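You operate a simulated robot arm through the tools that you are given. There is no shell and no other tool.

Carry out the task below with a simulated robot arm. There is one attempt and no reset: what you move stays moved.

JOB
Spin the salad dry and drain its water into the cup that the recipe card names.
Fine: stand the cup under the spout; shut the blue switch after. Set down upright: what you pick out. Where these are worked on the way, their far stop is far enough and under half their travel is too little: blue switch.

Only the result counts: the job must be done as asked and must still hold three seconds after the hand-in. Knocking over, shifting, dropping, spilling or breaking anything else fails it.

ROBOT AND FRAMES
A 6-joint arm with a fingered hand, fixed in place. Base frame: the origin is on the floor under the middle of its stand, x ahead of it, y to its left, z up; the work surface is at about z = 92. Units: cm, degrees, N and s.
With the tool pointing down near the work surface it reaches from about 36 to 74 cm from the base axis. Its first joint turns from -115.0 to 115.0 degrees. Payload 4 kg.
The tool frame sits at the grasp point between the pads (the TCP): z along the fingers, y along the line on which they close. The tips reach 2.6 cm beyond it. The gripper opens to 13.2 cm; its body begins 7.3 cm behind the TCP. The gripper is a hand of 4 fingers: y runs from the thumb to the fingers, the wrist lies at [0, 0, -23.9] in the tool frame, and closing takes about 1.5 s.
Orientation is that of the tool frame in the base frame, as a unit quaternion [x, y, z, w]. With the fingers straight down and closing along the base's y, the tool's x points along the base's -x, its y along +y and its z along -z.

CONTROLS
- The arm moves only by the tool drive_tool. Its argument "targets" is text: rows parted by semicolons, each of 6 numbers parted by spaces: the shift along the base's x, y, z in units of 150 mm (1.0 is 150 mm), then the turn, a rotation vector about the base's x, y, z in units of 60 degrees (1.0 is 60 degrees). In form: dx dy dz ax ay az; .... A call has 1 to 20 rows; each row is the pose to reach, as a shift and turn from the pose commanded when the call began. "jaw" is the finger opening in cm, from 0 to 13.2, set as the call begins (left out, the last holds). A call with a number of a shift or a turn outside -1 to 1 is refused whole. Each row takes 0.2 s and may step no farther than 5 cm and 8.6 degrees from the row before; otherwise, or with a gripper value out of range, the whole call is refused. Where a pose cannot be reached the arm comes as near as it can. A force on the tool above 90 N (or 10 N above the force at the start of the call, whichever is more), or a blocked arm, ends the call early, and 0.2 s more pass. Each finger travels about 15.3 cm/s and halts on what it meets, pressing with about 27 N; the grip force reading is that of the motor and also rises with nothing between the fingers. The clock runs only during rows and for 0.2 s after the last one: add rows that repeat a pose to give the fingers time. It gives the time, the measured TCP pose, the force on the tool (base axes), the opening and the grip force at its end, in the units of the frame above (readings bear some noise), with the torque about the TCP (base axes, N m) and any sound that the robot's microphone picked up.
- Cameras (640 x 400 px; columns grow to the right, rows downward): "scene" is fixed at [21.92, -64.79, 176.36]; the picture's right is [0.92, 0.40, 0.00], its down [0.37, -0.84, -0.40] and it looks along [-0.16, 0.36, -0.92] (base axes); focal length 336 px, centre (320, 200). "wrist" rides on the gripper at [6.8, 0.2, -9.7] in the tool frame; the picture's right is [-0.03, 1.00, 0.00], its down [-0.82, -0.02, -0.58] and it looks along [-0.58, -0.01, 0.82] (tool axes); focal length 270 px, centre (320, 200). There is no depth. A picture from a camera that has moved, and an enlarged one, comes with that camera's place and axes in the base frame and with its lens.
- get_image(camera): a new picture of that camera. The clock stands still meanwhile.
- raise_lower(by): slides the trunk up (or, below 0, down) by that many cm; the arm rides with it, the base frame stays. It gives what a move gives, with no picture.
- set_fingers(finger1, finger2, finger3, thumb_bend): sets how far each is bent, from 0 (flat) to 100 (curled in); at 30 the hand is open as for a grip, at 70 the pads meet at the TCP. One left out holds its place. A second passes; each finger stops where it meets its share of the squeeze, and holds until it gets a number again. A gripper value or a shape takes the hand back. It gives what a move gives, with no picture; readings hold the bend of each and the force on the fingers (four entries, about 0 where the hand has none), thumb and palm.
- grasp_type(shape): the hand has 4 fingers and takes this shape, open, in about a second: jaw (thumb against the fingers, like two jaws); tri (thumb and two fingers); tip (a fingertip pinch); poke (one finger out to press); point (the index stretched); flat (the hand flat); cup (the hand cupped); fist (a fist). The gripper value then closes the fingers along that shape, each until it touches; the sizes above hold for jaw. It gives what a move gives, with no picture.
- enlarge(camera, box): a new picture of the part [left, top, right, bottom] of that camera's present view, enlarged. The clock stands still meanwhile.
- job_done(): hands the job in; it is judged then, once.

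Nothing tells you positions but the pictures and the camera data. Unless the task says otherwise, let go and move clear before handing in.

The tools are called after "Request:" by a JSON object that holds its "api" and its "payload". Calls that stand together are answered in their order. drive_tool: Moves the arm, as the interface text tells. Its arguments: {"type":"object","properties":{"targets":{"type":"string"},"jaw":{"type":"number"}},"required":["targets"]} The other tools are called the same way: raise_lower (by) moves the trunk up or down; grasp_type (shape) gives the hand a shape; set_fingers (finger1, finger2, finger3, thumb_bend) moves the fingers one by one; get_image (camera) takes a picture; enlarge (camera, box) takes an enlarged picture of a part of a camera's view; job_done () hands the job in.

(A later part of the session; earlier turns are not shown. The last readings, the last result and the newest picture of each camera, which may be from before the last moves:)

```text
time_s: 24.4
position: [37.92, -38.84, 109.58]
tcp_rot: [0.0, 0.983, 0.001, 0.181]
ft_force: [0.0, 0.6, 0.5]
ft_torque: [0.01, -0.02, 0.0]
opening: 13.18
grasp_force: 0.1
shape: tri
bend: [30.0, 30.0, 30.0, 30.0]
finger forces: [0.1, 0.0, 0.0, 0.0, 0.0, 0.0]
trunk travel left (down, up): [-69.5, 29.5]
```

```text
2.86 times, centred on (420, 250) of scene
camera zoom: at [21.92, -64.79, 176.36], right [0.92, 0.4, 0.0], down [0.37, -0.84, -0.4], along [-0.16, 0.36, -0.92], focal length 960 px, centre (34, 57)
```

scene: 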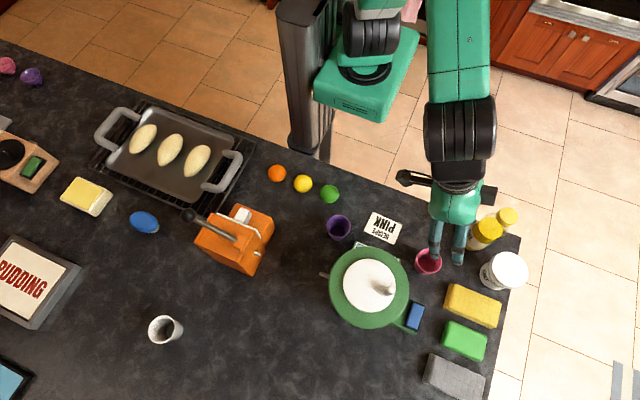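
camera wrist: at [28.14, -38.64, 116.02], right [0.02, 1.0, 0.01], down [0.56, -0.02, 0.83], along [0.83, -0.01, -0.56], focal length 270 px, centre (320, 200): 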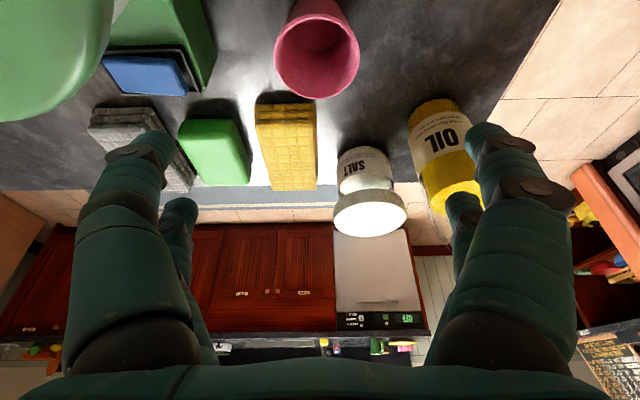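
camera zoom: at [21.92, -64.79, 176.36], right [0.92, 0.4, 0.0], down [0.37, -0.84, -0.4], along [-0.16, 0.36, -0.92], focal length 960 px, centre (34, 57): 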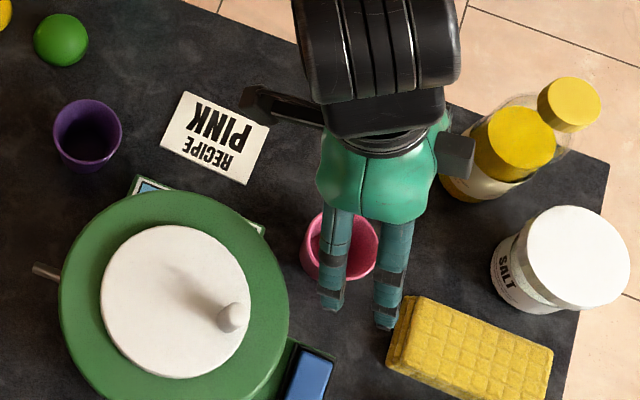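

The "tri" shape open looks like jaw; I'll see how it and "tip" close in the air.

Request:
{"api": "drive_tool", "payload": {"targets": "0 0 0 0 0 0; 0 0 0 0 0 0; 0 0 0 0 0 0; 0 0 0 0 0 0; 0 0 0 0 0 0; 0 0 0 0 0 0", "jaw": 2.0}}

Request:
{"api": "get_image", "payload": {"camera": "wrist"}}

Request:
{"api": "grasp_type", "payload": {"shape": "tip"}}

Request:
{"api": "get_image", "payload": {"camera": "wrist"}}

Request:
{"api": "drive_tool", "payload": {"targets": "0 0 0 0 0 0; 0 0 0 0 0 0; 0 0 0 0 0 0; 0 0 0 0 0 0; 0 0 0 0 0 0; 0 0 0 0 0 0", "jaw": 2.0}}

Request:
{"api": "get_image", "payload": {"camera": "wrist"}}

```text
time_s: 25.8
position: [37.92, -38.75, 109.51]
tcp_rot: [0.0, 0.984, 0.0, 0.18]
ft_force: [-0.2, -0.4, -0.3]
ft_torque: [-0.01, -0.01, -0.02]
opening: 2.05
grasp_force: 0.0
shape: tri
bend: [73.0, 73.0, 73.0, 70.0]
finger forces: [0.0, 0.1, 0.0, 0.0, 0.0, 0.1]
trunk travel left (down, up): [-69.5, 29.5]
```

```text
taken
camera wrist: at [28.14, -38.63, 116.03], right [0.02, 1.0, 0.01], down [0.56, -0.02, 0.83], along [0.83, -0.01, -0.56], focal length 270 px, centre (320, 200)
```

wrist: 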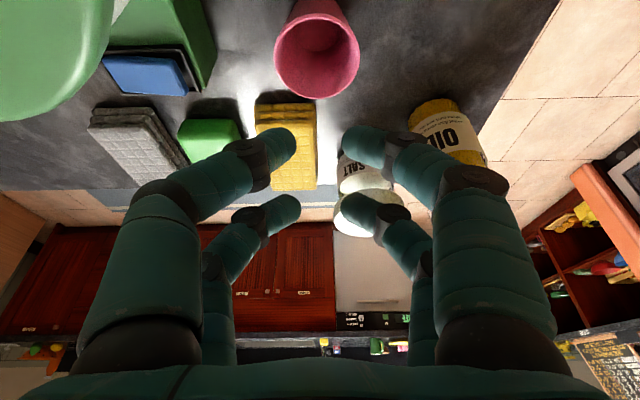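

```text
time_s: 26.7
position: [37.84, -38.87, 109.46]
tcp_rot: [0.0, 0.984, 0.0, 0.18]
ft_force: [-1.0, -0.1, 0.0]
ft_torque: [0.01, 0.02, 0.02]
opening: 13.23
grasp_force: 0.1
shape: tip
bend: [30.0, 30.0, 30.0, 30.0]
finger forces: [0.0, 0.0, 0.0, 0.0, 0.1, 0.0]
trunk travel left (down, up): [-69.5, 29.5]
```

```text
taken
camera wrist: at [28.14, -38.63, 116.03], right [0.02, 1.0, 0.01], down [0.56, -0.02, 0.83], along [0.83, -0.01, -0.56], focal length 270 px, centre (320, 200)
```

wrist: 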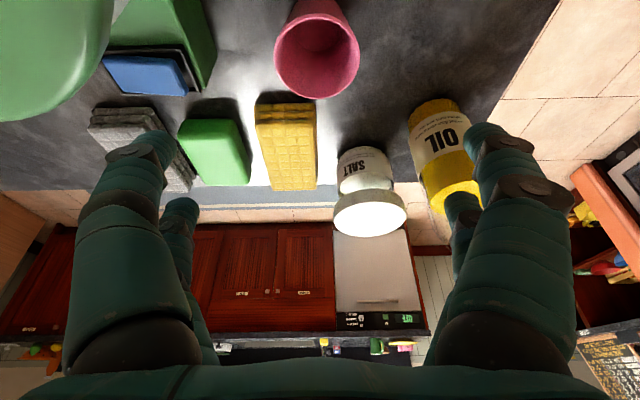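

```text
time_s: 28.1
position: [37.96, -38.84, 109.46]
tcp_rot: [0.0, 0.984, 0.0, 0.18]
ft_force: [0.1, 0.0, 0.4]
ft_torque: [0.02, 0.0, 0.0]
opening: 2.02
grasp_force: 0.0
shape: tip
bend: [73.0, 73.0, 73.0, 70.0]
finger forces: [0.0, 0.0, 0.0, 0.1, 0.1, 0.1]
trunk travel left (down, up): [-69.5, 29.5]
```

```text
taken
camera wrist: at [28.14, -38.63, 116.03], right [0.02, 1.0, 0.01], down [0.56, -0.02, 0.83], along [0.83, -0.01, -0.56], focal length 270 px, centre (320, 200)
```

wrist: 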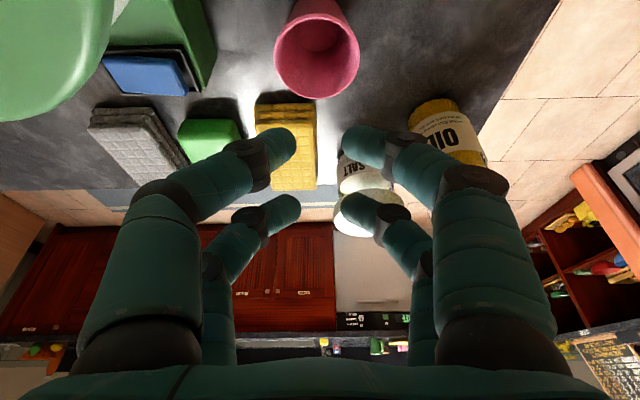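

All these shapes close alike (digit pairs 4 cm apart), so I'll instead hold the cup on its diameter with just the far digit pair, letting it hang upright. I'll set the tilt to 15° and yaw the hand to the radial direction, away from the spinner, before re-grasping.

Request:
{"api": "grasp_type", "payload": {"shape": "jaw"}}

Request:
{"api": "drive_tool", "payload": {"targets": "0 0 0 0 0.05 0; 0 0 0 0 0.097 0; 0 0 0 0 0.097 0", "jaw": 9.0}}

Request:
{"api": "drive_tool", "payload": {"targets": "-0.02 0.02 0 0 0 -0.125; -0.04 0.04 0 0 0 -0.25; -0.06 0.06 0 0 0 -0.375; -0.08 0.08 0 0 0 -0.5; -0.1 0.1 0 0 0 -0.625; -0.107 0.105 0 0 0 -0.75; -0.107 0.105 0 0 0 -0.75"}}

Request:
{"api": "get_image", "payload": {"camera": "wrist"}}

Request:
{"api": "enlarge", "payload": {"camera": "scene", "box": [340, 180, 500, 320]}}

```text
time_s: 29.0
position: [37.9, -38.66, 109.6]
tcp_rot: [-0.001, 0.983, 0.0, 0.181]
ft_force: [-0.2, -0.7, -0.6]
ft_torque: [0.0, -0.01, -0.01]
opening: 13.2
grasp_force: 0.0
shape: jaw
bend: [30.0, 30.0, 30.0, 30.0]
finger forces: [0.1, 0.0, 0.1, 0.0, 0.0, 0.0]
trunk travel left (down, up): [-69.5, 29.5]
```

```text
time_s: 29.8
position: [37.94, -38.71, 109.47]
tcp_rot: [0.0, 0.991, 0.0, 0.13]
ft_force: [-0.4, 0.2, -0.7]
ft_torque: [-0.01, 0.01, 0.0]
opening: 9.02
grasp_force: 0.0
shape: jaw
bend: [68.0, 68.0, 68.0, 60.0]
finger forces: [0.0, 0.1, 0.1, 0.0, 0.0, 0.1]
trunk travel left (down, up): [-69.5, 29.5]
```

```text
time_s: 31.4
position: [36.26, -37.2, 109.57]
tcp_rot: [0.38, 0.916, -0.049, 0.12]
ft_force: [0.0, -0.1, 0.3]
ft_torque: [-0.01, -0.02, -0.04]
opening: 9.03
grasp_force: 0.0
shape: jaw
bend: [68.0, 68.0, 68.0, 60.0]
finger forces: [0.0, 0.0, 0.0, 0.0, 0.0, 0.1]
trunk travel left (down, up): [-69.5, 29.5]
```

```text
taken
camera wrist: at [30.09, -30.65, 117.06], right [0.73, 0.69, 0.01], down [0.44, -0.47, 0.77], along [0.53, -0.55, -0.64], focal length 270 px, centre (320, 200)
```

wrist: 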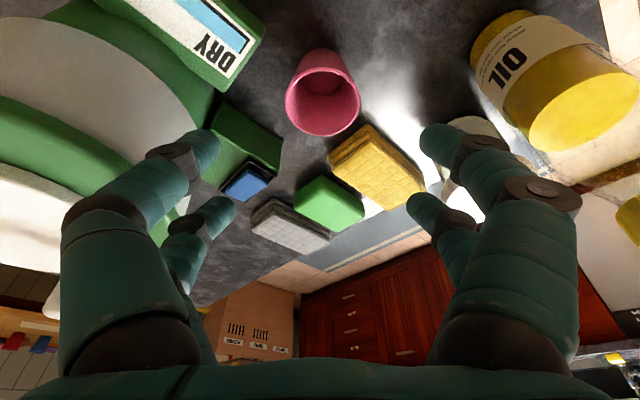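

```text
2.86 times, centred on (420, 250) of scene
camera zoom: at [21.92, -64.79, 176.36], right [0.92, 0.4, 0.0], down [0.37, -0.84, -0.4], along [-0.16, 0.36, -0.92], focal length 960 px, centre (34, 57)
```

zoom: 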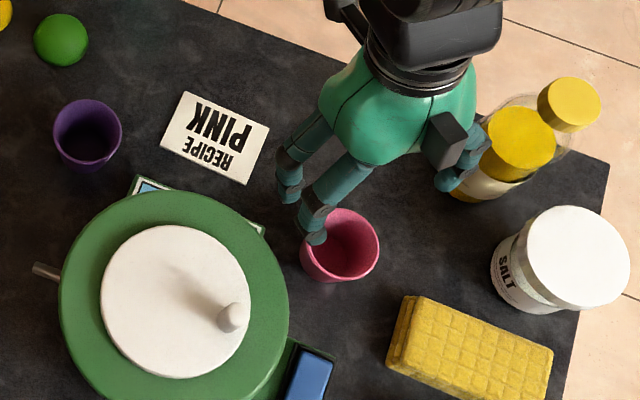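

The cup is centred between the fingers with plenty of space around. Descending to z ≈ 97 with the far pair on the cup's diameter.

Request:
{"api": "drive_tool", "payload": {"targets": "0 0 -0.27 0 0 0; 0 0 -0.5 0 0 0; 0 0 -0.62 0 0 0; 0 0 -0.62 0 0 0"}}

Request:
{"api": "get_image", "payload": {"camera": "wrist"}}

```text
time_s: 32.4
position: [36.41, -37.35, 100.19]
tcp_rot: [0.379, 0.916, -0.05, 0.12]
ft_force: [-1.0, 0.5, 0.5]
ft_torque: [-0.03, -0.01, -0.02]
opening: 9.03
grasp_force: 0.2
shape: jaw
bend: [68.0, 68.0, 68.0, 60.0]
finger forces: [0.0, 0.0, 0.0, 0.0, 0.1, 0.0]
trunk travel left (down, up): [-69.5, 29.5]
```

```text
taken
camera wrist: at [30.12, -30.71, 107.7], right [0.72, 0.69, 0.01], down [0.44, -0.47, 0.77], along [0.53, -0.55, -0.64], focal length 270 px, centre (320, 200)
```

wrist: 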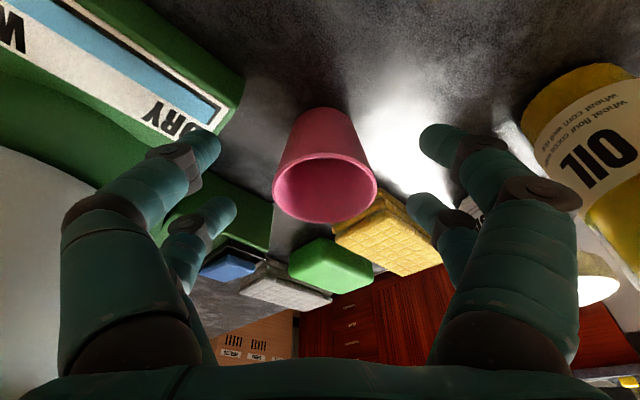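

Small correction: shift 0.5 cm in +y, then lower to z ≈ 96.9.

Request:
{"api": "drive_tool", "payload": {"targets": "-0.005 0.036 0 0 0 0; -0.005 0.036 -0.12 0 0 0; -0.005 0.036 -0.219 0 0 0; -0.005 0.036 -0.219 0 0 0"}}

Request:
{"api": "get_image", "payload": {"camera": "wrist"}}

```text
time_s: 33.4
position: [36.26, -36.57, 97.78]
tcp_rot: [0.377, 0.916, -0.054, 0.127]
ft_force: [1.7, 9.6, 62.1]
ft_torque: [-1.68, 3.13, -0.43]
opening: 8.95
grasp_force: 0.0
shape: jaw
bend: [68.0, 68.0, 68.0, 75.0]
finger forces: [0.0, 0.0, 0.0, 0.1, 61.4, 0.1]
trunk travel left (down, up): [-69.5, 29.5]
```

```text
taken
camera wrist: at [29.92, -29.9, 105.09], right [0.72, 0.69, 0.0], down [0.43, -0.45, 0.78], along [0.54, -0.56, -0.63], focal length 270 px, centre (320, 200)
```

wrist: 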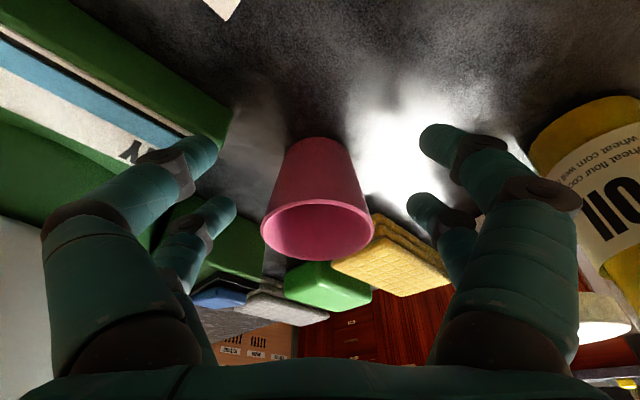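

The thumb pressed onto the gauge box (61 N). I back up at once and check that nothing shifted.

Request:
{"api": "drive_tool", "payload": {"targets": "0 0 0.1 0 0 0; 0 0 0.25 0 0 0; 0 0 0.4 0 0 0; 0 0 0.4 0 0 0"}}

Request:
{"api": "get_image", "payload": {"camera": "wrist"}}

Request:
{"api": "enlarge", "payload": {"camera": "scene", "box": [300, 200, 460, 340]}}

```text
time_s: 34.4
position: [36.26, -36.53, 102.99]
tcp_rot: [0.379, 0.916, -0.05, 0.119]
ft_force: [0.3, -0.5, 0.0]
ft_torque: [0.04, 0.0, -0.03]
opening: 9.03
grasp_force: 0.1
shape: jaw
bend: [68.0, 68.0, 68.0, 60.0]
finger forces: [0.0, 0.0, 0.0, 0.1, 0.0, 0.0]
trunk travel left (down, up): [-69.5, 29.5]
```

```text
taken
camera wrist: at [30.0, -30.1, 110.45], right [0.72, 0.69, 0.01], down [0.44, -0.47, 0.77], along [0.53, -0.55, -0.64], focal length 270 px, centre (320, 200)
```

wrist: 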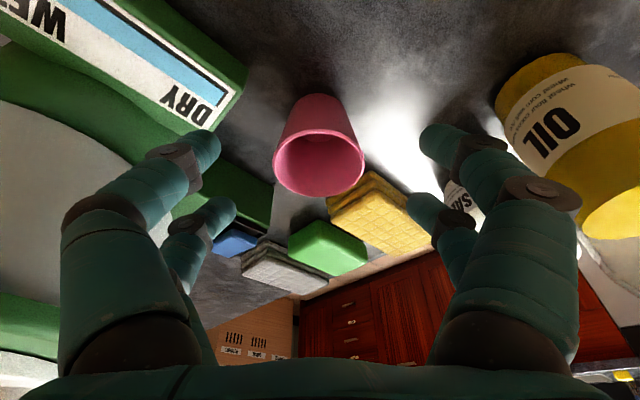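

```text
2.86 times, centred on (380, 270) of scene
camera zoom: at [21.92, -64.79, 176.36], right [0.92, 0.4, 0.0], down [0.37, -0.84, -0.4], along [-0.16, 0.36, -0.92], focal length 960 px, centre (149, 0)
```

zoom: 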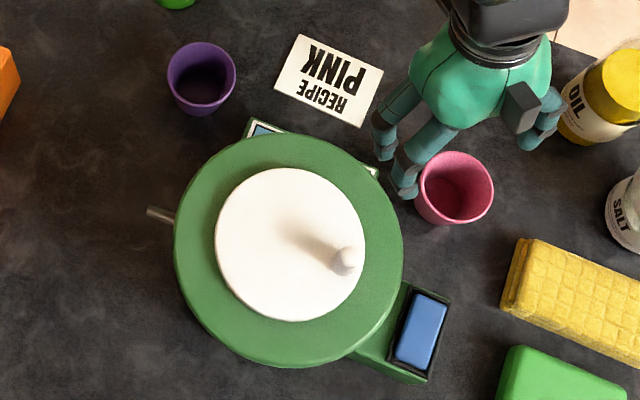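

Nothing has moved. I'll come in with the hand yawed further (closing nearly along x) so no digit lands on the gauge, with a narrower opening.

Request:
{"api": "drive_tool", "payload": {"targets": "0.02 0.004 0.15 0 0 -0.1; 0.04 0.008 0.3 0 0 -0.23; 0.06 0.012 0.334 0 0 -0.36; 0.08 0.016 0.334 0 0 -0.49; 0.1 0.02 0.334 0 0 -0.62; 0.12 0.025 0.334 0 0 -0.75; 0.13 0.029 0.334 0 0 -0.85; 0.136 0.029 0.334 0 0 -0.917; 0.136 0.029 0.334 0 0 -0.917", "jaw": 7.4}}

Request:
{"api": "get_image", "payload": {"camera": "wrist"}}

Request:
{"api": "enlarge", "payload": {"camera": "scene", "box": [340, 180, 500, 320]}}

```text
time_s: 36.4
position: [38.42, -36.17, 108.03]
tcp_rot: [0.76, 0.637, -0.1, 0.083]
ft_force: [-0.2, 0.7, 0.2]
ft_torque: [0.01, 0.03, 0.01]
opening: 7.46
grasp_force: 0.1
shape: jaw
bend: [72.0, 72.0, 72.0, 70.0]
finger forces: [0.0, 0.0, 0.0, 0.0, 0.0, 0.0]
trunk travel left (down, up): [-69.5, 29.5]
```

```text
taken
camera wrist: at [40.16, -27.32, 115.49], right [0.98, -0.2, 0.01], down [-0.13, -0.63, 0.77], along [-0.15, -0.75, -0.64], focal length 270 px, centre (320, 200)
```

wrist: 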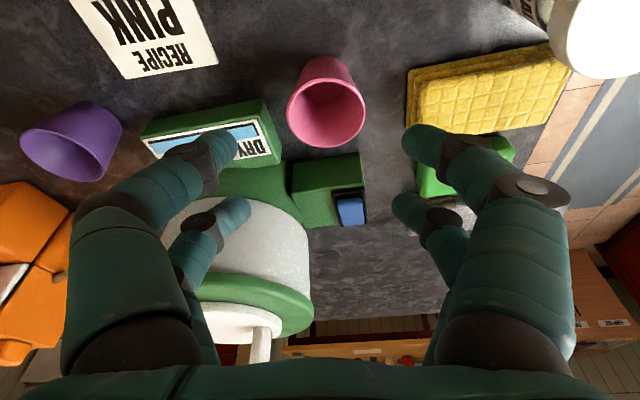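

```text
2.86 times, centred on (420, 250) of scene
camera zoom: at [21.92, -64.79, 176.36], right [0.92, 0.4, 0.0], down [0.37, -0.84, -0.4], along [-0.16, 0.36, -0.92], focal length 960 px, centre (34, 57)
```

zoom: 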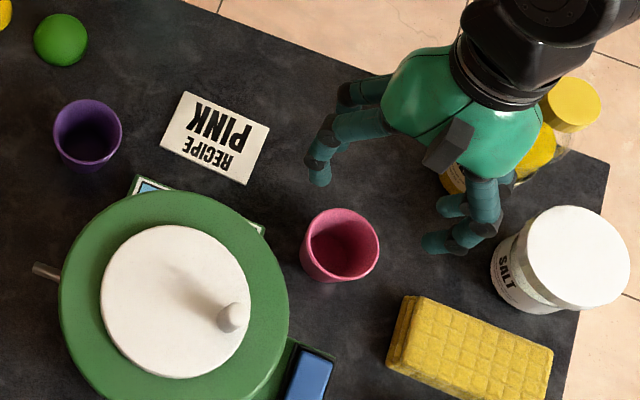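

The way down is clear of gauge, sponge and jars. Descending in two stages.

Request:
{"api": "drive_tool", "payload": {"targets": "0 0 -0.25 0 0 0; 0 0 -0.5 0 0 0; 0 0 -0.5 0 0 0"}}

Request:
{"api": "get_image", "payload": {"camera": "wrist"}}

```text
time_s: 37.2
position: [38.42, -36.2, 100.5]
tcp_rot: [0.759, 0.638, -0.099, 0.084]
ft_force: [-0.2, 0.8, 0.4]
ft_torque: [0.0, -0.03, -0.01]
opening: 7.46
grasp_force: 0.1
shape: jaw
bend: [72.0, 72.0, 72.0, 70.0]
finger forces: [0.0, 0.1, 0.0, 0.0, 0.0, 0.0]
trunk travel left (down, up): [-69.5, 29.5]
```

```text
taken
camera wrist: at [40.13, -27.31, 108.0], right [0.98, -0.2, 0.01], down [-0.13, -0.63, 0.77], along [-0.15, -0.75, -0.64], focal length 270 px, centre (320, 200)
```

wrist: 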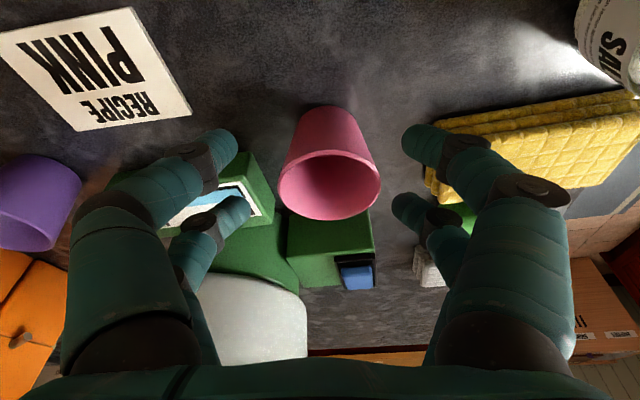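

The cup is centred within half a cm; shifting +0.35 cm in x and lowering to z ≈ 97.2.

Request:
{"api": "drive_tool", "payload": {"targets": "0.024 0 0 0 0 0; 0.024 0 -0.1 0 0 0; 0.024 0 -0.17 0 0 0; 0.024 0 -0.22 0 0 0; 0.024 0 -0.22 0 0 0"}}

Request:
{"api": "get_image", "payload": {"camera": "wrist"}}

```text
time_s: 38.4
position: [38.78, -36.19, 97.18]
tcp_rot: [0.76, 0.637, -0.099, 0.084]
ft_force: [-0.1, 0.2, -0.3]
ft_torque: [-0.03, 0.01, 0.01]
opening: 7.48
grasp_force: 0.1
shape: jaw
bend: [72.0, 72.0, 72.0, 70.0]
finger forces: [0.1, 0.1, 0.1, 0.1, 0.0, 0.0]
trunk travel left (down, up): [-69.5, 29.5]
```

```text
taken
camera wrist: at [40.47, -27.28, 104.66], right [0.98, -0.2, 0.01], down [-0.13, -0.63, 0.77], along [-0.15, -0.75, -0.64], focal length 270 px, centre (320, 200)
```

wrist: 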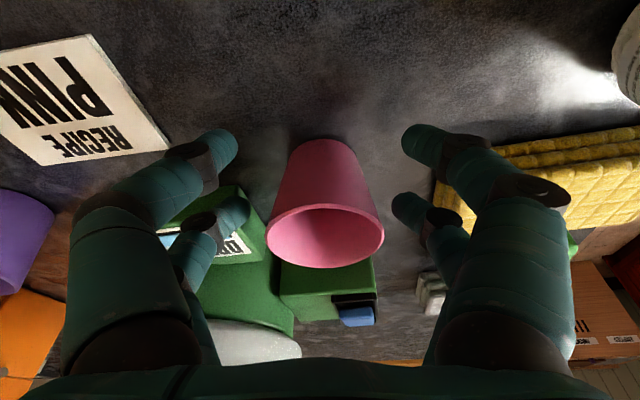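

No contact yet; closing in steps and watching the forces.

Request:
{"api": "drive_tool", "payload": {"targets": "0 0 0 0 0 0; 0 0 0 0 0 0; 0 0 0 0 0 0; 0 0 0 0 0 0; 0 0 0 0 0 0", "jaw": 5.2}}

Request:
{"api": "get_image", "payload": {"camera": "wrist"}}

```text
time_s: 39.6
position: [38.54, -36.28, 97.2]
tcp_rot: [0.76, 0.637, -0.1, 0.083]
ft_force: [-0.3, 0.4, -0.2]
ft_torque: [-0.03, -0.03, 0.01]
opening: 5.24
grasp_force: 0.1
shape: jaw
bend: [73.0, 73.0, 73.0, 70.0]
finger forces: [0.1, 0.1, 0.0, 0.0, 0.1, 0.0]
trunk travel left (down, up): [-69.5, 29.5]
```

```text
taken
camera wrist: at [40.47, -27.27, 104.68], right [0.98, -0.2, 0.01], down [-0.13, -0.63, 0.77], along [-0.15, -0.75, -0.64], focal length 270 px, centre (320, 200)
```

wrist: 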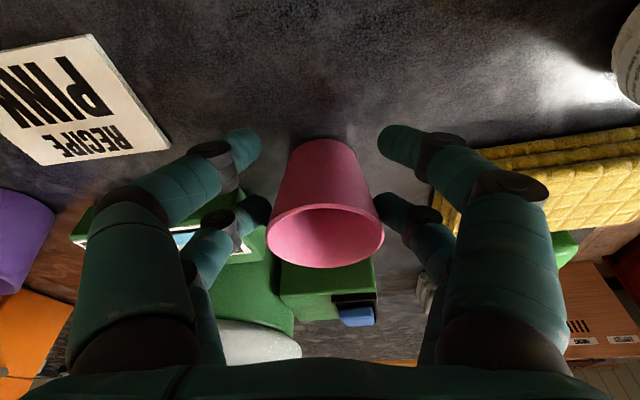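

The far digits are just about at the cup's sides. Closing further.

Request:
{"api": "drive_tool", "payload": {"targets": "0 0 0 0 0 0; 0 0 0 0 0 0; 0 0 0 0 0 0; 0 0 0 0 0 0; 0 0 0 0 0 0", "jaw": 4.0}}

Request:
{"api": "get_image", "payload": {"camera": "wrist"}}

```text
time_s: 40.8
position: [38.69, -36.12, 97.2]
tcp_rot: [0.759, 0.637, -0.1, 0.084]
ft_force: [0.7, 0.7, 0.2]
ft_torque: [0.03, 0.01, 0.01]
opening: 4.13
grasp_force: 0.1
shape: jaw
bend: [73.0, 73.0, 73.0, 70.0]
finger forces: [0.0, 1.0, 1.1, 0.0, 0.0, 0.0]
trunk travel left (down, up): [-69.5, 29.5]
```

```text
taken
camera wrist: at [40.47, -27.27, 104.67], right [0.98, -0.2, 0.01], down [-0.13, -0.63, 0.77], along [-0.15, -0.75, -0.64], focal length 270 px, centre (320, 200)
```

wrist: 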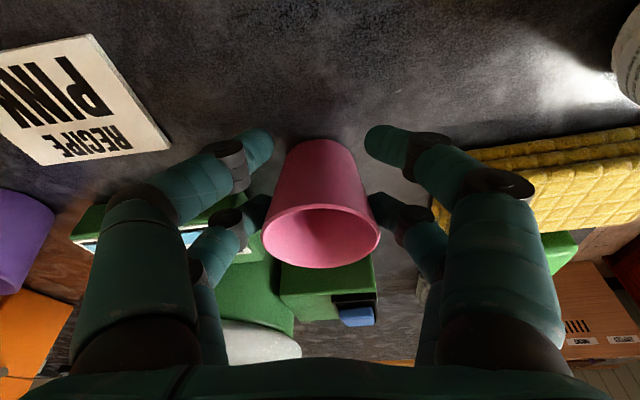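

Both far digits (fingers 2 and 3) now touch lightly. Closing a bit more to build grip.

Request:
{"api": "drive_tool", "payload": {"targets": "0 0 0 0 0 0; 0 0 0 0 0 0; 0 0 0 0 0 0; 0 0 0 0 0 0; 0 0 0 0 0 0", "jaw": 3.4}}

Request:
{"api": "get_image", "payload": {"camera": "wrist"}}

```text
time_s: 42.0
position: [38.68, -36.16, 97.2]
tcp_rot: [0.759, 0.638, -0.099, 0.083]
ft_force: [-1.3, -0.2, 0.5]
ft_torque: [-0.06, 0.01, -0.05]
opening: 3.63
grasp_force: 0.0
shape: jaw
bend: [73.0, 73.0, 73.0, 70.0]
finger forces: [0.1, 2.3, 2.1, 0.0, 0.0, 0.0]
trunk travel left (down, up): [-69.5, 29.5]
```

```text
taken
camera wrist: at [40.47, -27.27, 104.68], right [0.98, -0.2, 0.01], down [-0.13, -0.63, 0.77], along [-0.15, -0.75, -0.64], focal length 270 px, centre (320, 200)
```

wrist: 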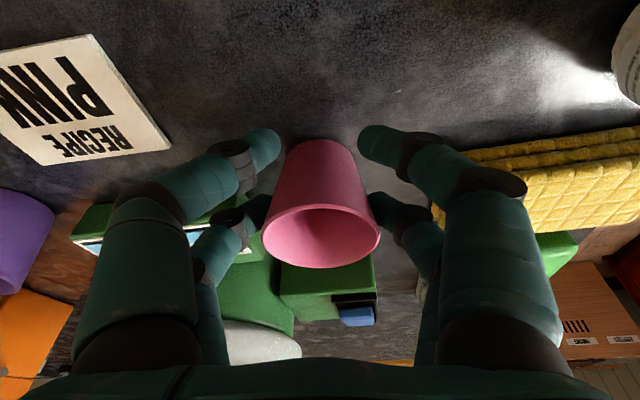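

The far pair holds and the near pair stays clear of the cup. Adding more squeeze.

Request:
{"api": "drive_tool", "payload": {"targets": "0 0 0 0 0 0; 0 0 0 0 0 0; 0 0 0 0 0 0; 0 0 0 0 0 0; 0 0 0 0 0 0; 0 0 0 0 0 0", "jaw": 1.6}}

Request:
{"api": "get_image", "payload": {"camera": "wrist"}}

```text
time_s: 43.4
position: [38.66, -36.05, 97.14]
tcp_rot: [0.76, 0.637, -0.1, 0.084]
ft_force: [0.3, -0.1, 6.3]
ft_torque: [-0.11, 0.03, -0.02]
opening: 2.03
grasp_force: 0.1
shape: jaw
bend: [72.0, 70.0, 70.0, 70.0]
finger forces: [0.0, 6.2, 6.0, 0.0, 0.0, 0.1]
trunk travel left (down, up): [-69.5, 29.5]
```

```text
taken
camera wrist: at [40.44, -27.25, 104.7], right [0.98, -0.2, 0.01], down [-0.13, -0.63, 0.77], along [-0.15, -0.75, -0.64], focal length 270 px, centre (320, 200)
```

wrist: 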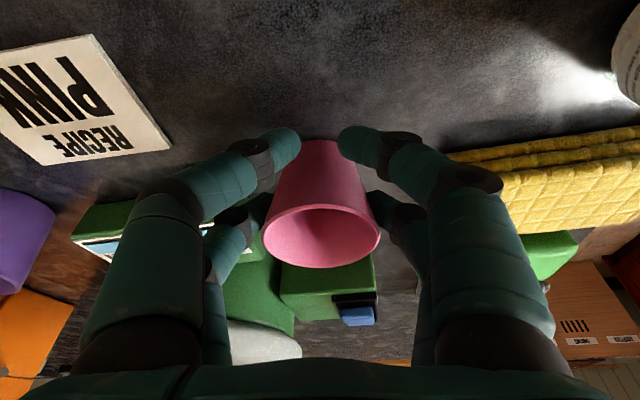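

Each far finger holds with about 6 N and the cup is still upright. I'll test with a small lift.

Request:
{"api": "drive_tool", "payload": {"targets": "0 0 0.04 0 0 0; 0 0 0.08 0 0 0; 0 0 0.12 0 0 0; 0 0 0.12 0 0 0"}}

Request:
{"api": "get_image", "payload": {"camera": "wrist"}}

Request:
{"api": "enlarge", "payload": {"camera": "scene", "box": [380, 220, 480, 300]}}

```text
time_s: 44.4
position: [38.72, -36.21, 98.9]
tcp_rot: [0.759, 0.638, -0.1, 0.083]
ft_force: [-0.6, -0.5, -0.4]
ft_torque: [0.04, 0.0, -0.01]
opening: 1.99
grasp_force: 0.1
shape: jaw
bend: [72.0, 69.0, 69.0, 70.0]
finger forces: [0.1, 6.2, 6.2, 0.0, 0.0, 0.0]
trunk travel left (down, up): [-69.5, 29.5]
```

```text
taken
camera wrist: at [40.47, -27.32, 106.47], right [0.98, -0.2, 0.01], down [-0.13, -0.63, 0.77], along [-0.15, -0.75, -0.64], focal length 270 px, centre (320, 200)
```

wrist: 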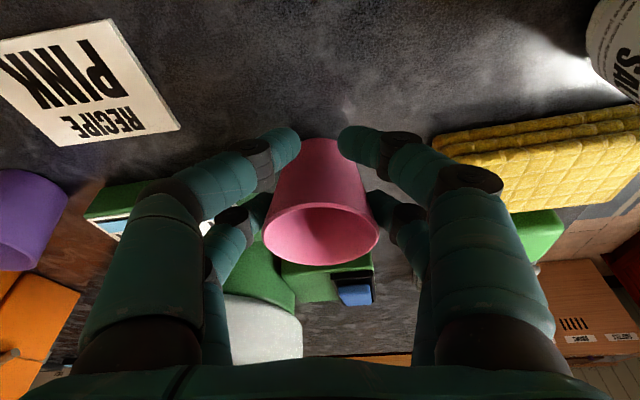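

```text
5.00 times, centred on (430, 260) of scene
camera zoom: at [21.92, -64.79, 176.36], right [0.92, 0.4, 0.0], down [0.37, -0.84, -0.4], along [-0.16, 0.36, -0.92], focal length 1680 px, centre (-230, -100)
```

zoom: 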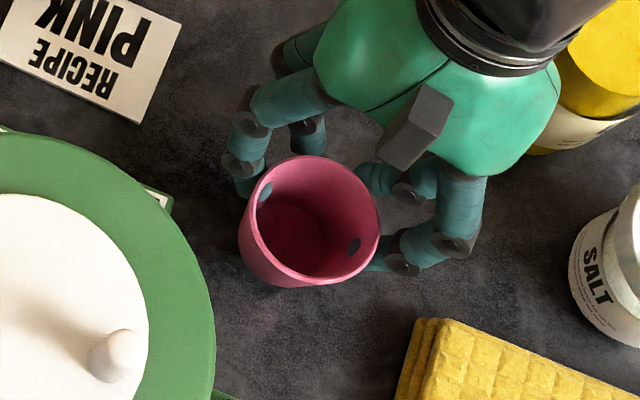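

The cup lifts cleanly and hangs upright. I'll raise it to about z = 113 and check.

Request:
{"api": "drive_tool", "payload": {"targets": "0 0 0.12 0 0 0; 0 0 0.26 0 0 0; 0 0 0.41 0 0 0; 0 0 0.56 0 0 0; 0 0 0.71 0 0 0; 0 0 0.85 0 0 0; 0 0 0.95 0 0 0; 0 0 0.95 0 0 0"}}

Request:
{"api": "get_image", "payload": {"camera": "wrist"}}

```text
time_s: 46.2
position: [38.67, -36.21, 113.19]
tcp_rot: [0.76, 0.637, -0.099, 0.084]
ft_force: [0.5, 0.4, 0.0]
ft_torque: [-0.02, 0.0, -0.02]
opening: 1.98
grasp_force: 0.1
shape: jaw
bend: [72.0, 69.0, 69.0, 70.0]
finger forces: [0.0, 6.2, 6.1, 0.0, 0.0, 0.0]
trunk travel left (down, up): [-69.5, 29.5]
```

```text
taken
camera wrist: at [40.49, -27.33, 120.74], right [0.98, -0.2, 0.01], down [-0.13, -0.63, 0.77], along [-0.15, -0.75, -0.64], focal length 270 px, centre (320, 200)
```

wrist: 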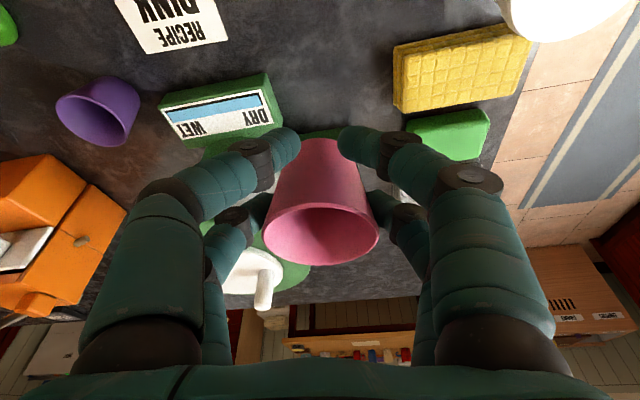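

The cup hangs steadily. Now I carry it around the +y side of the spinner while yawing the hand.

Request:
{"api": "drive_tool", "payload": {"targets": "-0.1 0.015 0 0 0 0.12; -0.22 0.03 0 0 0 0.24; -0.34 0.045 0 0 0 0.36; -0.46 0.06 0 0 0 0.48; -0.58 0.08 0 0 0 0.6; -0.7 0.1 0 0 0 0.72; -0.82 0.115 0 0 0 0.84; -0.93 0.13 0 0 0 0.96; -0.93 0.13 0 0 0 0.96"}}

Request:
{"api": "get_image", "payload": {"camera": "wrist"}}

Request:
{"api": "get_image", "payload": {"camera": "scene"}}

```text
time_s: 48.2
position: [24.8, -34.33, 113.3]
tcp_rot: [0.359, 0.924, -0.048, 0.122]
ft_force: [0.4, -0.2, -0.2]
ft_torque: [-0.02, 0.04, -0.02]
opening: 1.98
grasp_force: 0.0
shape: jaw
bend: [72.0, 69.0, 69.0, 70.0]
finger forces: [0.1, 6.2, 6.0, 0.1, 0.1, 0.0]
trunk travel left (down, up): [-69.5, 29.5]
```

```text
taken
camera wrist: at [18.24, -28.11, 120.75], right [0.69, 0.72, 0.01], down [0.46, -0.45, 0.77], along [0.56, -0.53, -0.64], focal length 270 px, centre (320, 200)
```

wrist: 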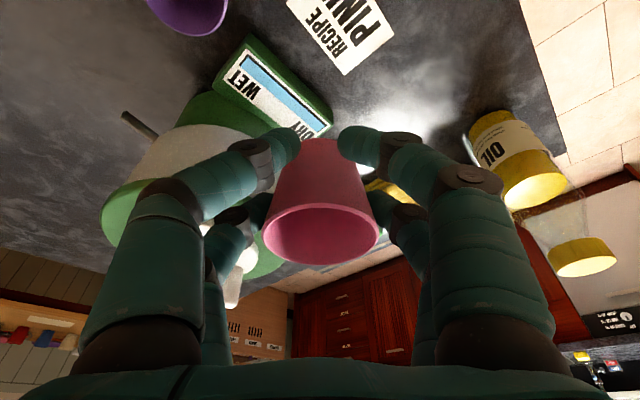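

```text
taken
```

scene: 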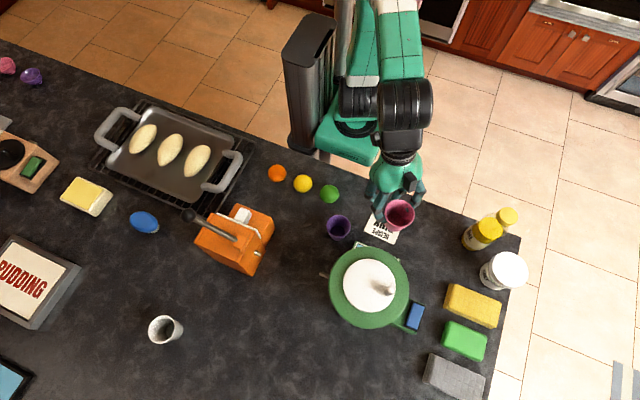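

Carrying goes well. Before swinging to the spout side I check the orange appliance's clearance there.

Request:
{"api": "enlarge", "payload": {"camera": "scene", "box": [180, 190, 340, 310]}}

Request:
{"api": "enlarge", "payload": {"camera": "wrist", "box": [100, 0, 340, 200]}}

```text
3.33 times, centred on (260, 250) of scene
camera zoom: at [21.92, -64.79, 176.36], right [0.92, 0.4, 0.0], down [0.37, -0.84, -0.4], along [-0.16, 0.36, -0.92], focal length 1120 px, centre (520, 33)
```

zoom: 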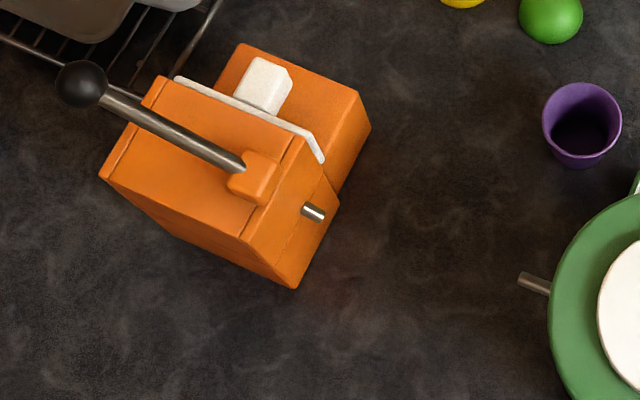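

```text
2.00 times, centred on (220, 100) of wrist
camera zoom: at [18.24, -28.11, 120.75], right [0.69, 0.72, 0.01], down [0.46, -0.45, 0.77], along [0.56, -0.53, -0.64], focal length 541 px, centre (520, 400)
```

zoom: 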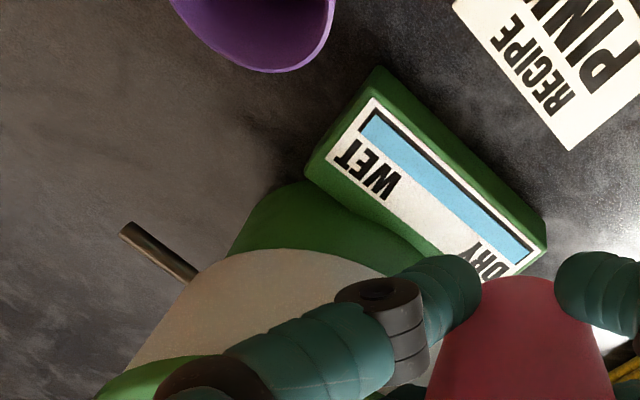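

The spout tip checks out again at about (15.9, -50.9, 98.6), and the current yaw keeps the hand clear of the orange appliance. I raise slightly and carry the cup to the -x side of the spout.

Request:
{"api": "drive_tool", "payload": {"targets": "-0.02 0 0.14 0 0 0; -0.1 -0.05 0.27 0 0 0; -0.22 -0.16 0.27 0 0 0; -0.34 -0.28 0.27 0 0 0; -0.46 -0.4 0.27 0 0 0; -0.58 -0.52 0.27 0 0 0; -0.7 -0.64 0.27 0 0 0; -0.82 -0.77 0.27 0 0 0; -0.9 -0.88 0.27 0 0 0; -0.947 -0.98 0.27 0 0 0; -0.947 -0.98 0.27 0 0 0"}}

Request:
{"api": "get_image", "payload": {"camera": "wrist"}}

Request:
{"api": "enlarge", "payload": {"camera": "scene", "box": [220, 180, 420, 330]}}

```text
time_s: 50.6
position: [10.38, -48.91, 117.36]
tcp_rot: [0.358, 0.925, -0.046, 0.12]
ft_force: [-0.8, -0.4, -1.2]
ft_torque: [0.01, 0.02, 0.02]
opening: 2.0
grasp_force: 0.0
shape: jaw
bend: [72.0, 69.0, 69.0, 70.0]
finger forces: [0.1, 6.1, 6.2, 0.0, 0.0, 0.1]
trunk travel left (down, up): [-69.5, 29.5]
```

```text
taken
camera wrist: at [3.93, -42.76, 124.78], right [0.69, 0.72, 0.01], down [0.46, -0.45, 0.77], along [0.56, -0.53, -0.64], focal length 270 px, centre (320, 200)
```

wrist: 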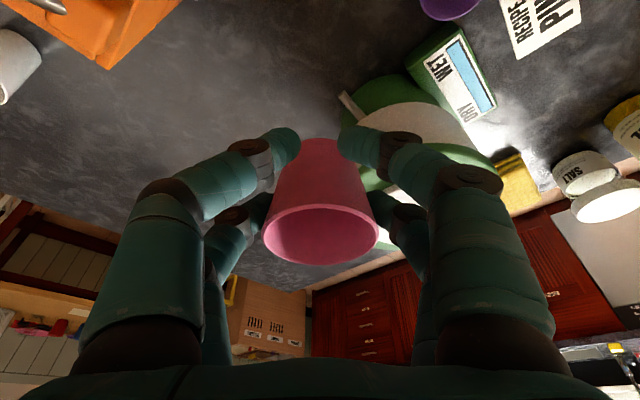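

```text
2.67 times, centred on (320, 255) of scene
camera zoom: at [21.92, -64.79, 176.36], right [0.92, 0.4, 0.0], down [0.37, -0.84, -0.4], along [-0.16, 0.36, -0.92], focal length 896 px, centre (320, 53)
```

zoom: 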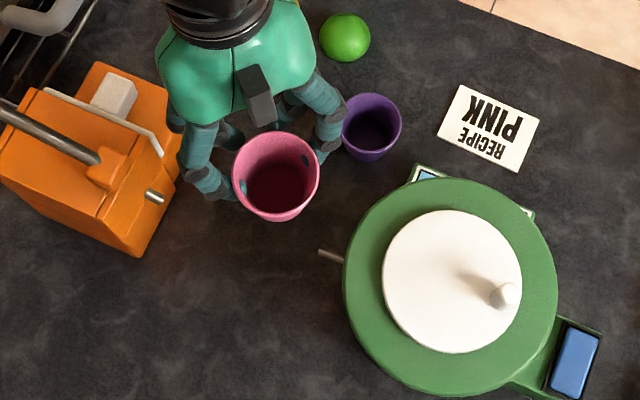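

The cup is about (12.4, -50.8) in plan, just short of the spout. I shift slightly -x and descend most of the way.

Request:
{"api": "drive_tool", "payload": {"targets": "-0.03 -0.01 -0.15 0 0 0; -0.03 -0.01 -0.32 0 0 0; -0.03 -0.01 -0.5 0 0 0; -0.03 -0.01 -0.68 0 0 0; -0.03 -0.01 -0.84 0 0 0; -0.03 -0.01 -0.95 0 0 0; -0.03 -0.01 -0.95 0 0 0"}}

Request:
{"api": "get_image", "payload": {"camera": "wrist"}}

Request:
{"api": "enlarge", "payload": {"camera": "scene", "box": [220, 180, 420, 330]}}

```text
time_s: 52.2
position: [10.03, -48.94, 103.03]
tcp_rot: [0.358, 0.925, -0.047, 0.121]
ft_force: [-0.8, 0.3, -0.3]
ft_torque: [0.0, 0.03, -0.01]
opening: 1.98
grasp_force: 0.1
shape: jaw
bend: [72.0, 69.0, 69.0, 70.0]
finger forces: [0.1, 6.1, 6.1, 0.1, 0.0, 0.1]
trunk travel left (down, up): [-69.5, 29.5]
```

```text
taken
camera wrist: at [3.53, -42.77, 110.46], right [0.69, 0.72, 0.01], down [0.46, -0.45, 0.77], along [0.56, -0.53, -0.64], focal length 270 px, centre (320, 200)
```

wrist: 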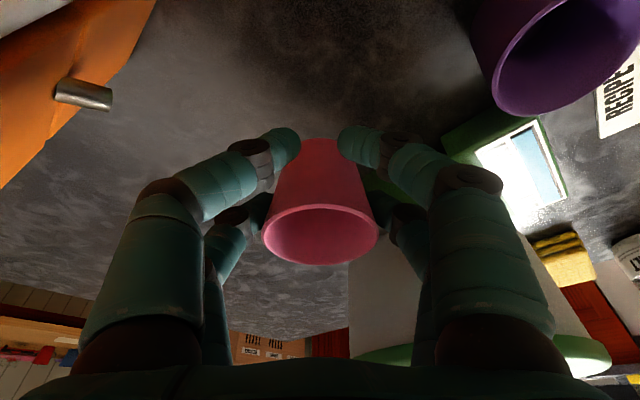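

```text
2.67 times, centred on (320, 255) of scene
camera zoom: at [21.92, -64.79, 176.36], right [0.92, 0.4, 0.0], down [0.37, -0.84, -0.4], along [-0.16, 0.36, -0.92], focal length 896 px, centre (320, 53)
```

zoom: 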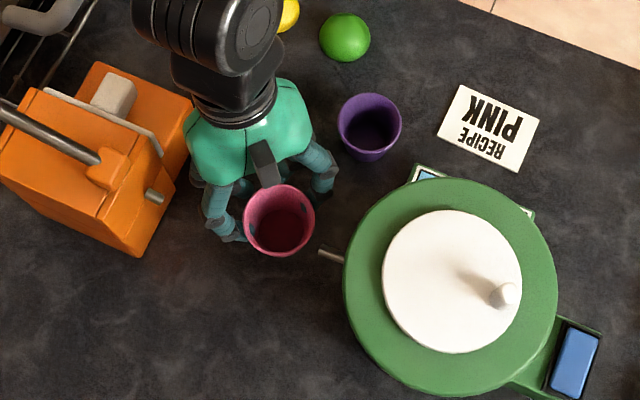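

Well aligned at about (12.2, -50.9). Lowering until the cup base is a few mm above the counter.

Request:
{"api": "drive_tool", "payload": {"targets": "0 0 -0.12 0 0 0; 0 0 -0.24 0 0 0; 0 0 -0.335 0 0 0; 0 0 -0.335 0 0 0"}}

Request:
{"api": "get_image", "payload": {"camera": "wrist"}}

Request:
{"api": "enlarge", "payload": {"camera": "scene", "box": [280, 220, 380, 290]}}

```text
time_s: 53.2
position: [10.05, -48.98, 98.07]
tcp_rot: [0.359, 0.924, -0.047, 0.121]
ft_force: [-0.4, 0.0, -0.5]
ft_torque: [0.01, 0.03, 0.0]
opening: 2.0
grasp_force: 0.0
shape: jaw
bend: [72.0, 69.0, 69.0, 70.0]
finger forces: [0.0, 6.1, 6.1, 0.0, 0.0, 0.1]
trunk travel left (down, up): [-69.5, 29.5]
```

```text
taken
camera wrist: at [3.5, -42.88, 105.47], right [0.69, 0.72, 0.01], down [0.46, -0.45, 0.77], along [0.56, -0.53, -0.64], focal length 270 px, centre (320, 200)
```

wrist: 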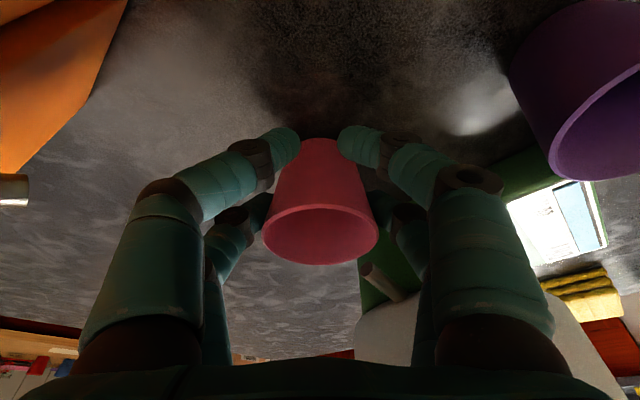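

```text
5.71 times, centred on (330, 255) of scene
camera zoom: at [21.92, -64.79, 176.36], right [0.92, 0.4, 0.0], down [0.37, -0.84, -0.4], along [-0.16, 0.36, -0.92], focal length 1920 px, centre (263, -114)
```

zoom: 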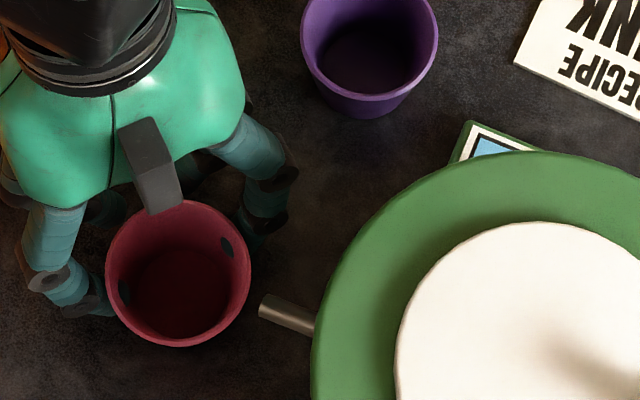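

The spout tip's underside is about 98.2 and the cup rim would be at about 97.4 on the counter, so it fits. I lower a bit more and slide the cup in +x under the spout in small steps.

Request:
{"api": "drive_tool", "payload": {"targets": "0 0 -0.035 0 0 0; 0.04 0 -0.035 0 0 0; 0.08 0 -0.035 0 0 0; 0.12 0 -0.035 0 0 0; 0.12 0 -0.035 0 0 0"}}

Request:
{"api": "get_image", "payload": {"camera": "wrist"}}

Request:
{"api": "enlarge", "payload": {"camera": "scene", "box": [280, 220, 380, 290]}}

```text
time_s: 54.4
position: [12.0, -49.07, 97.45]
tcp_rot: [0.359, 0.924, -0.047, 0.122]
ft_force: [-0.5, 0.7, -0.9]
ft_torque: [0.02, 0.01, -0.01]
opening: 1.99
grasp_force: 0.0
shape: jaw
bend: [72.0, 69.0, 69.0, 70.0]
finger forces: [0.1, 6.1, 6.1, 0.0, 0.0, 0.0]
trunk travel left (down, up): [-69.5, 29.5]
```

```text
taken
camera wrist: at [5.36, -42.86, 105.0], right [0.69, 0.72, 0.01], down [0.46, -0.45, 0.77], along [0.56, -0.53, -0.64], focal length 270 px, centre (320, 200)
```

wrist: 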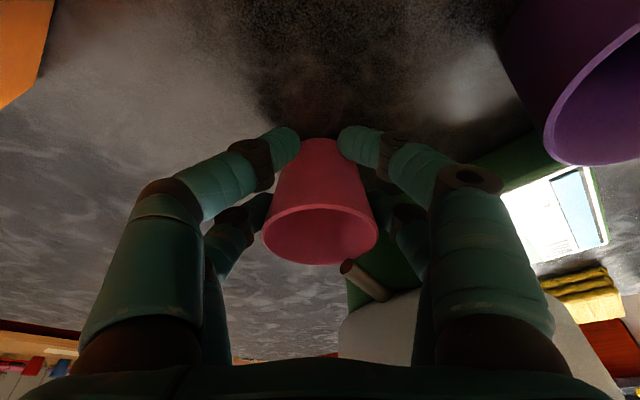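

```text
5.71 times, centred on (330, 255) of scene
camera zoom: at [21.92, -64.79, 176.36], right [0.92, 0.4, 0.0], down [0.37, -0.84, -0.4], along [-0.16, 0.36, -0.92], focal length 1920 px, centre (263, -114)
```

zoom: 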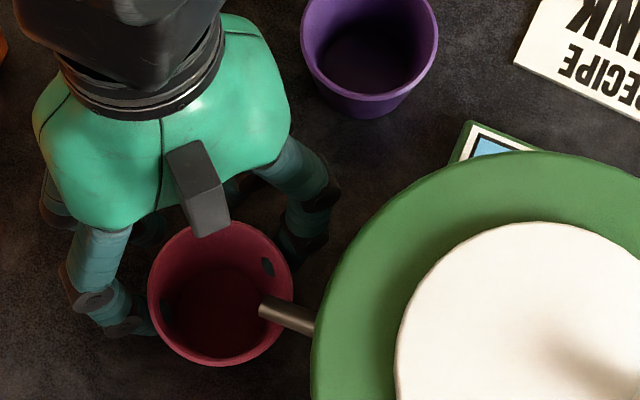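

The spout now reaches over the cup's mouth without contact. I go another 0.75 cm in +x, then set the cup down.

Request:
{"api": "drive_tool", "payload": {"targets": "0.025 -0.003 0 0 0 0; 0.05 -0.006 0 0 0 0; 0.05 -0.006 0 0 0 0"}}

Request:
{"api": "drive_tool", "payload": {"targets": "0 0 -0.01 0 0 0; 0 0 -0.02 0 0 0; 0 0 -0.02 0 0 0"}}

Request:
{"api": "get_image", "payload": {"camera": "wrist"}}

Request:
{"api": "enlarge", "payload": {"camera": "scene", "box": [280, 220, 380, 290]}}

```text
time_s: 55.2
position: [12.62, -49.21, 97.44]
tcp_rot: [0.358, 0.925, -0.047, 0.12]
ft_force: [0.8, 0.1, 0.1]
ft_torque: [-0.01, 0.02, 0.0]
opening: 1.99
grasp_force: 0.0
shape: jaw
bend: [72.0, 69.0, 69.0, 70.0]
finger forces: [0.0, 6.1, 6.1, 0.0, 0.0, 0.0]
trunk travel left (down, up): [-69.5, 29.5]
```

```text
time_s: 56.0
position: [12.56, -49.17, 97.28]
tcp_rot: [0.358, 0.925, -0.048, 0.121]
ft_force: [0.1, -0.3, 4.6]
ft_torque: [-0.05, -0.05, 0.03]
opening: 1.97
grasp_force: 0.0
shape: jaw
bend: [72.0, 70.0, 69.0, 70.0]
finger forces: [0.0, 5.8, 5.9, 0.0, 0.1, 0.0]
trunk travel left (down, up): [-69.5, 29.5]
```

```text
taken
camera wrist: at [6.05, -42.95, 104.72], right [0.69, 0.72, 0.01], down [0.46, -0.45, 0.77], along [0.56, -0.53, -0.64], focal length 270 px, centre (320, 200)
```

wrist: 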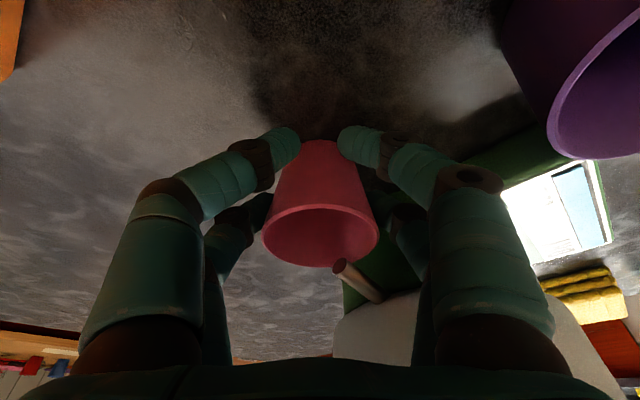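

```text
5.71 times, centred on (330, 255) of scene
camera zoom: at [21.92, -64.79, 176.36], right [0.92, 0.4, 0.0], down [0.37, -0.84, -0.4], along [-0.16, 0.36, -0.92], focal length 1920 px, centre (263, -114)
```

zoom: 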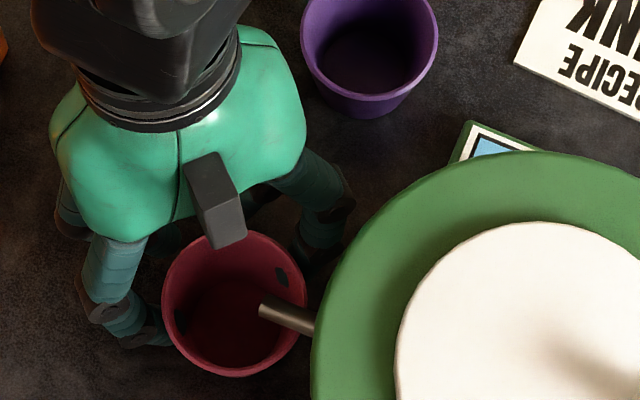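

The cup stands on the counter with the spout tip about 1.4 cm inside its centre. I release slowly.

Request:
{"api": "drive_tool", "payload": {"targets": "0 0 0 0 0 0; 0 0 0 0 0 0; 0 0 0 0 0 0; 0 0 0 0 0 0", "jaw": 3.6}}

Request:
{"api": "drive_tool", "payload": {"targets": "0 0 0 0 0 0; 0 0 0 0 0 0; 0 0 0 0 0 0; 0 0 0 0 0 0", "jaw": 4.8}}

Request:
{"api": "drive_tool", "payload": {"targets": "0 0 0 0 0 0; 0 0 0 0 0 0; 0 0 0 0 0 0; 0 0 0 0 0 0", "jaw": 6.2}}

Request:
{"api": "get_image", "payload": {"camera": "wrist"}}

Request:
{"api": "enlarge", "payload": {"camera": "scene", "box": [280, 220, 380, 290]}}

```text
time_s: 57.0
position: [12.57, -49.17, 97.21]
tcp_rot: [0.359, 0.924, -0.047, 0.121]
ft_force: [0.3, 0.7, -0.3]
ft_torque: [0.01, 0.01, 0.03]
opening: 3.73
grasp_force: 0.0
shape: jaw
bend: [73.0, 72.0, 73.0, 70.0]
finger forces: [0.0, 1.9, 2.0, 0.1, 0.1, 0.0]
trunk travel left (down, up): [-69.5, 29.5]
```

```text
time_s: 58.0
position: [12.59, -49.31, 97.08]
tcp_rot: [0.359, 0.924, -0.047, 0.121]
ft_force: [0.4, 0.9, -1.2]
ft_torque: [-0.03, 0.01, 0.0]
opening: 4.79
grasp_force: 0.0
shape: jaw
bend: [73.0, 73.0, 73.0, 70.0]
finger forces: [0.0, 0.0, 0.0, 0.1, 0.1, 0.1]
trunk travel left (down, up): [-69.5, 29.5]
```

```text
time_s: 59.0
position: [12.55, -49.15, 97.1]
tcp_rot: [0.359, 0.924, -0.047, 0.121]
ft_force: [0.7, -0.4, 0.4]
ft_torque: [0.02, -0.01, -0.01]
opening: 6.14
grasp_force: 0.1
shape: jaw
bend: [73.0, 73.0, 73.0, 70.0]
finger forces: [0.0, 0.1, 0.0, 0.0, 0.1, 0.0]
trunk travel left (down, up): [-69.5, 29.5]
```

```text
taken
camera wrist: at [6.06, -42.96, 104.68], right [0.69, 0.72, 0.01], down [0.46, -0.45, 0.77], along [0.56, -0.53, -0.64], focal length 270 px, centre (320, 200)
```

wrist: 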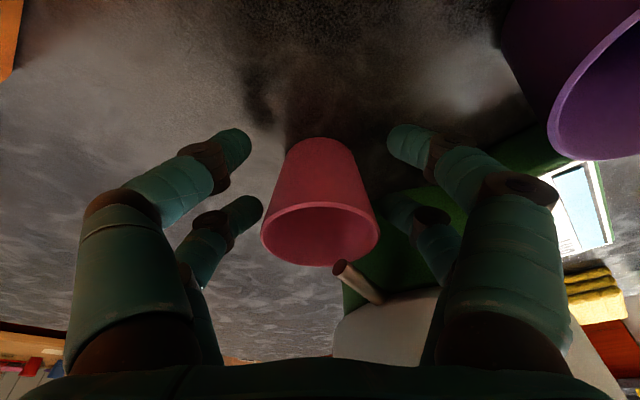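

```text
5.71 times, centred on (330, 255) of scene
camera zoom: at [21.92, -64.79, 176.36], right [0.92, 0.4, 0.0], down [0.37, -0.84, -0.4], along [-0.16, 0.36, -0.92], focal length 1920 px, centre (263, -114)
```

zoom: 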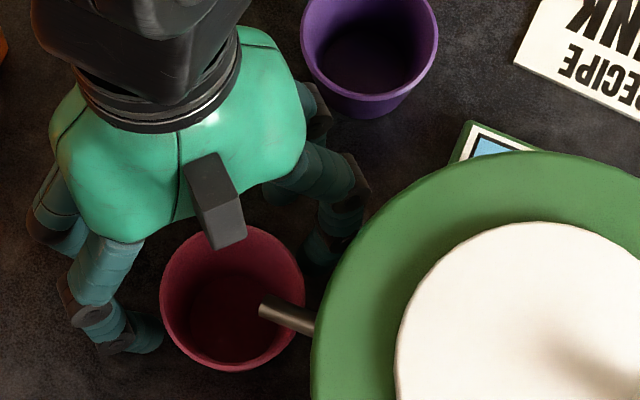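

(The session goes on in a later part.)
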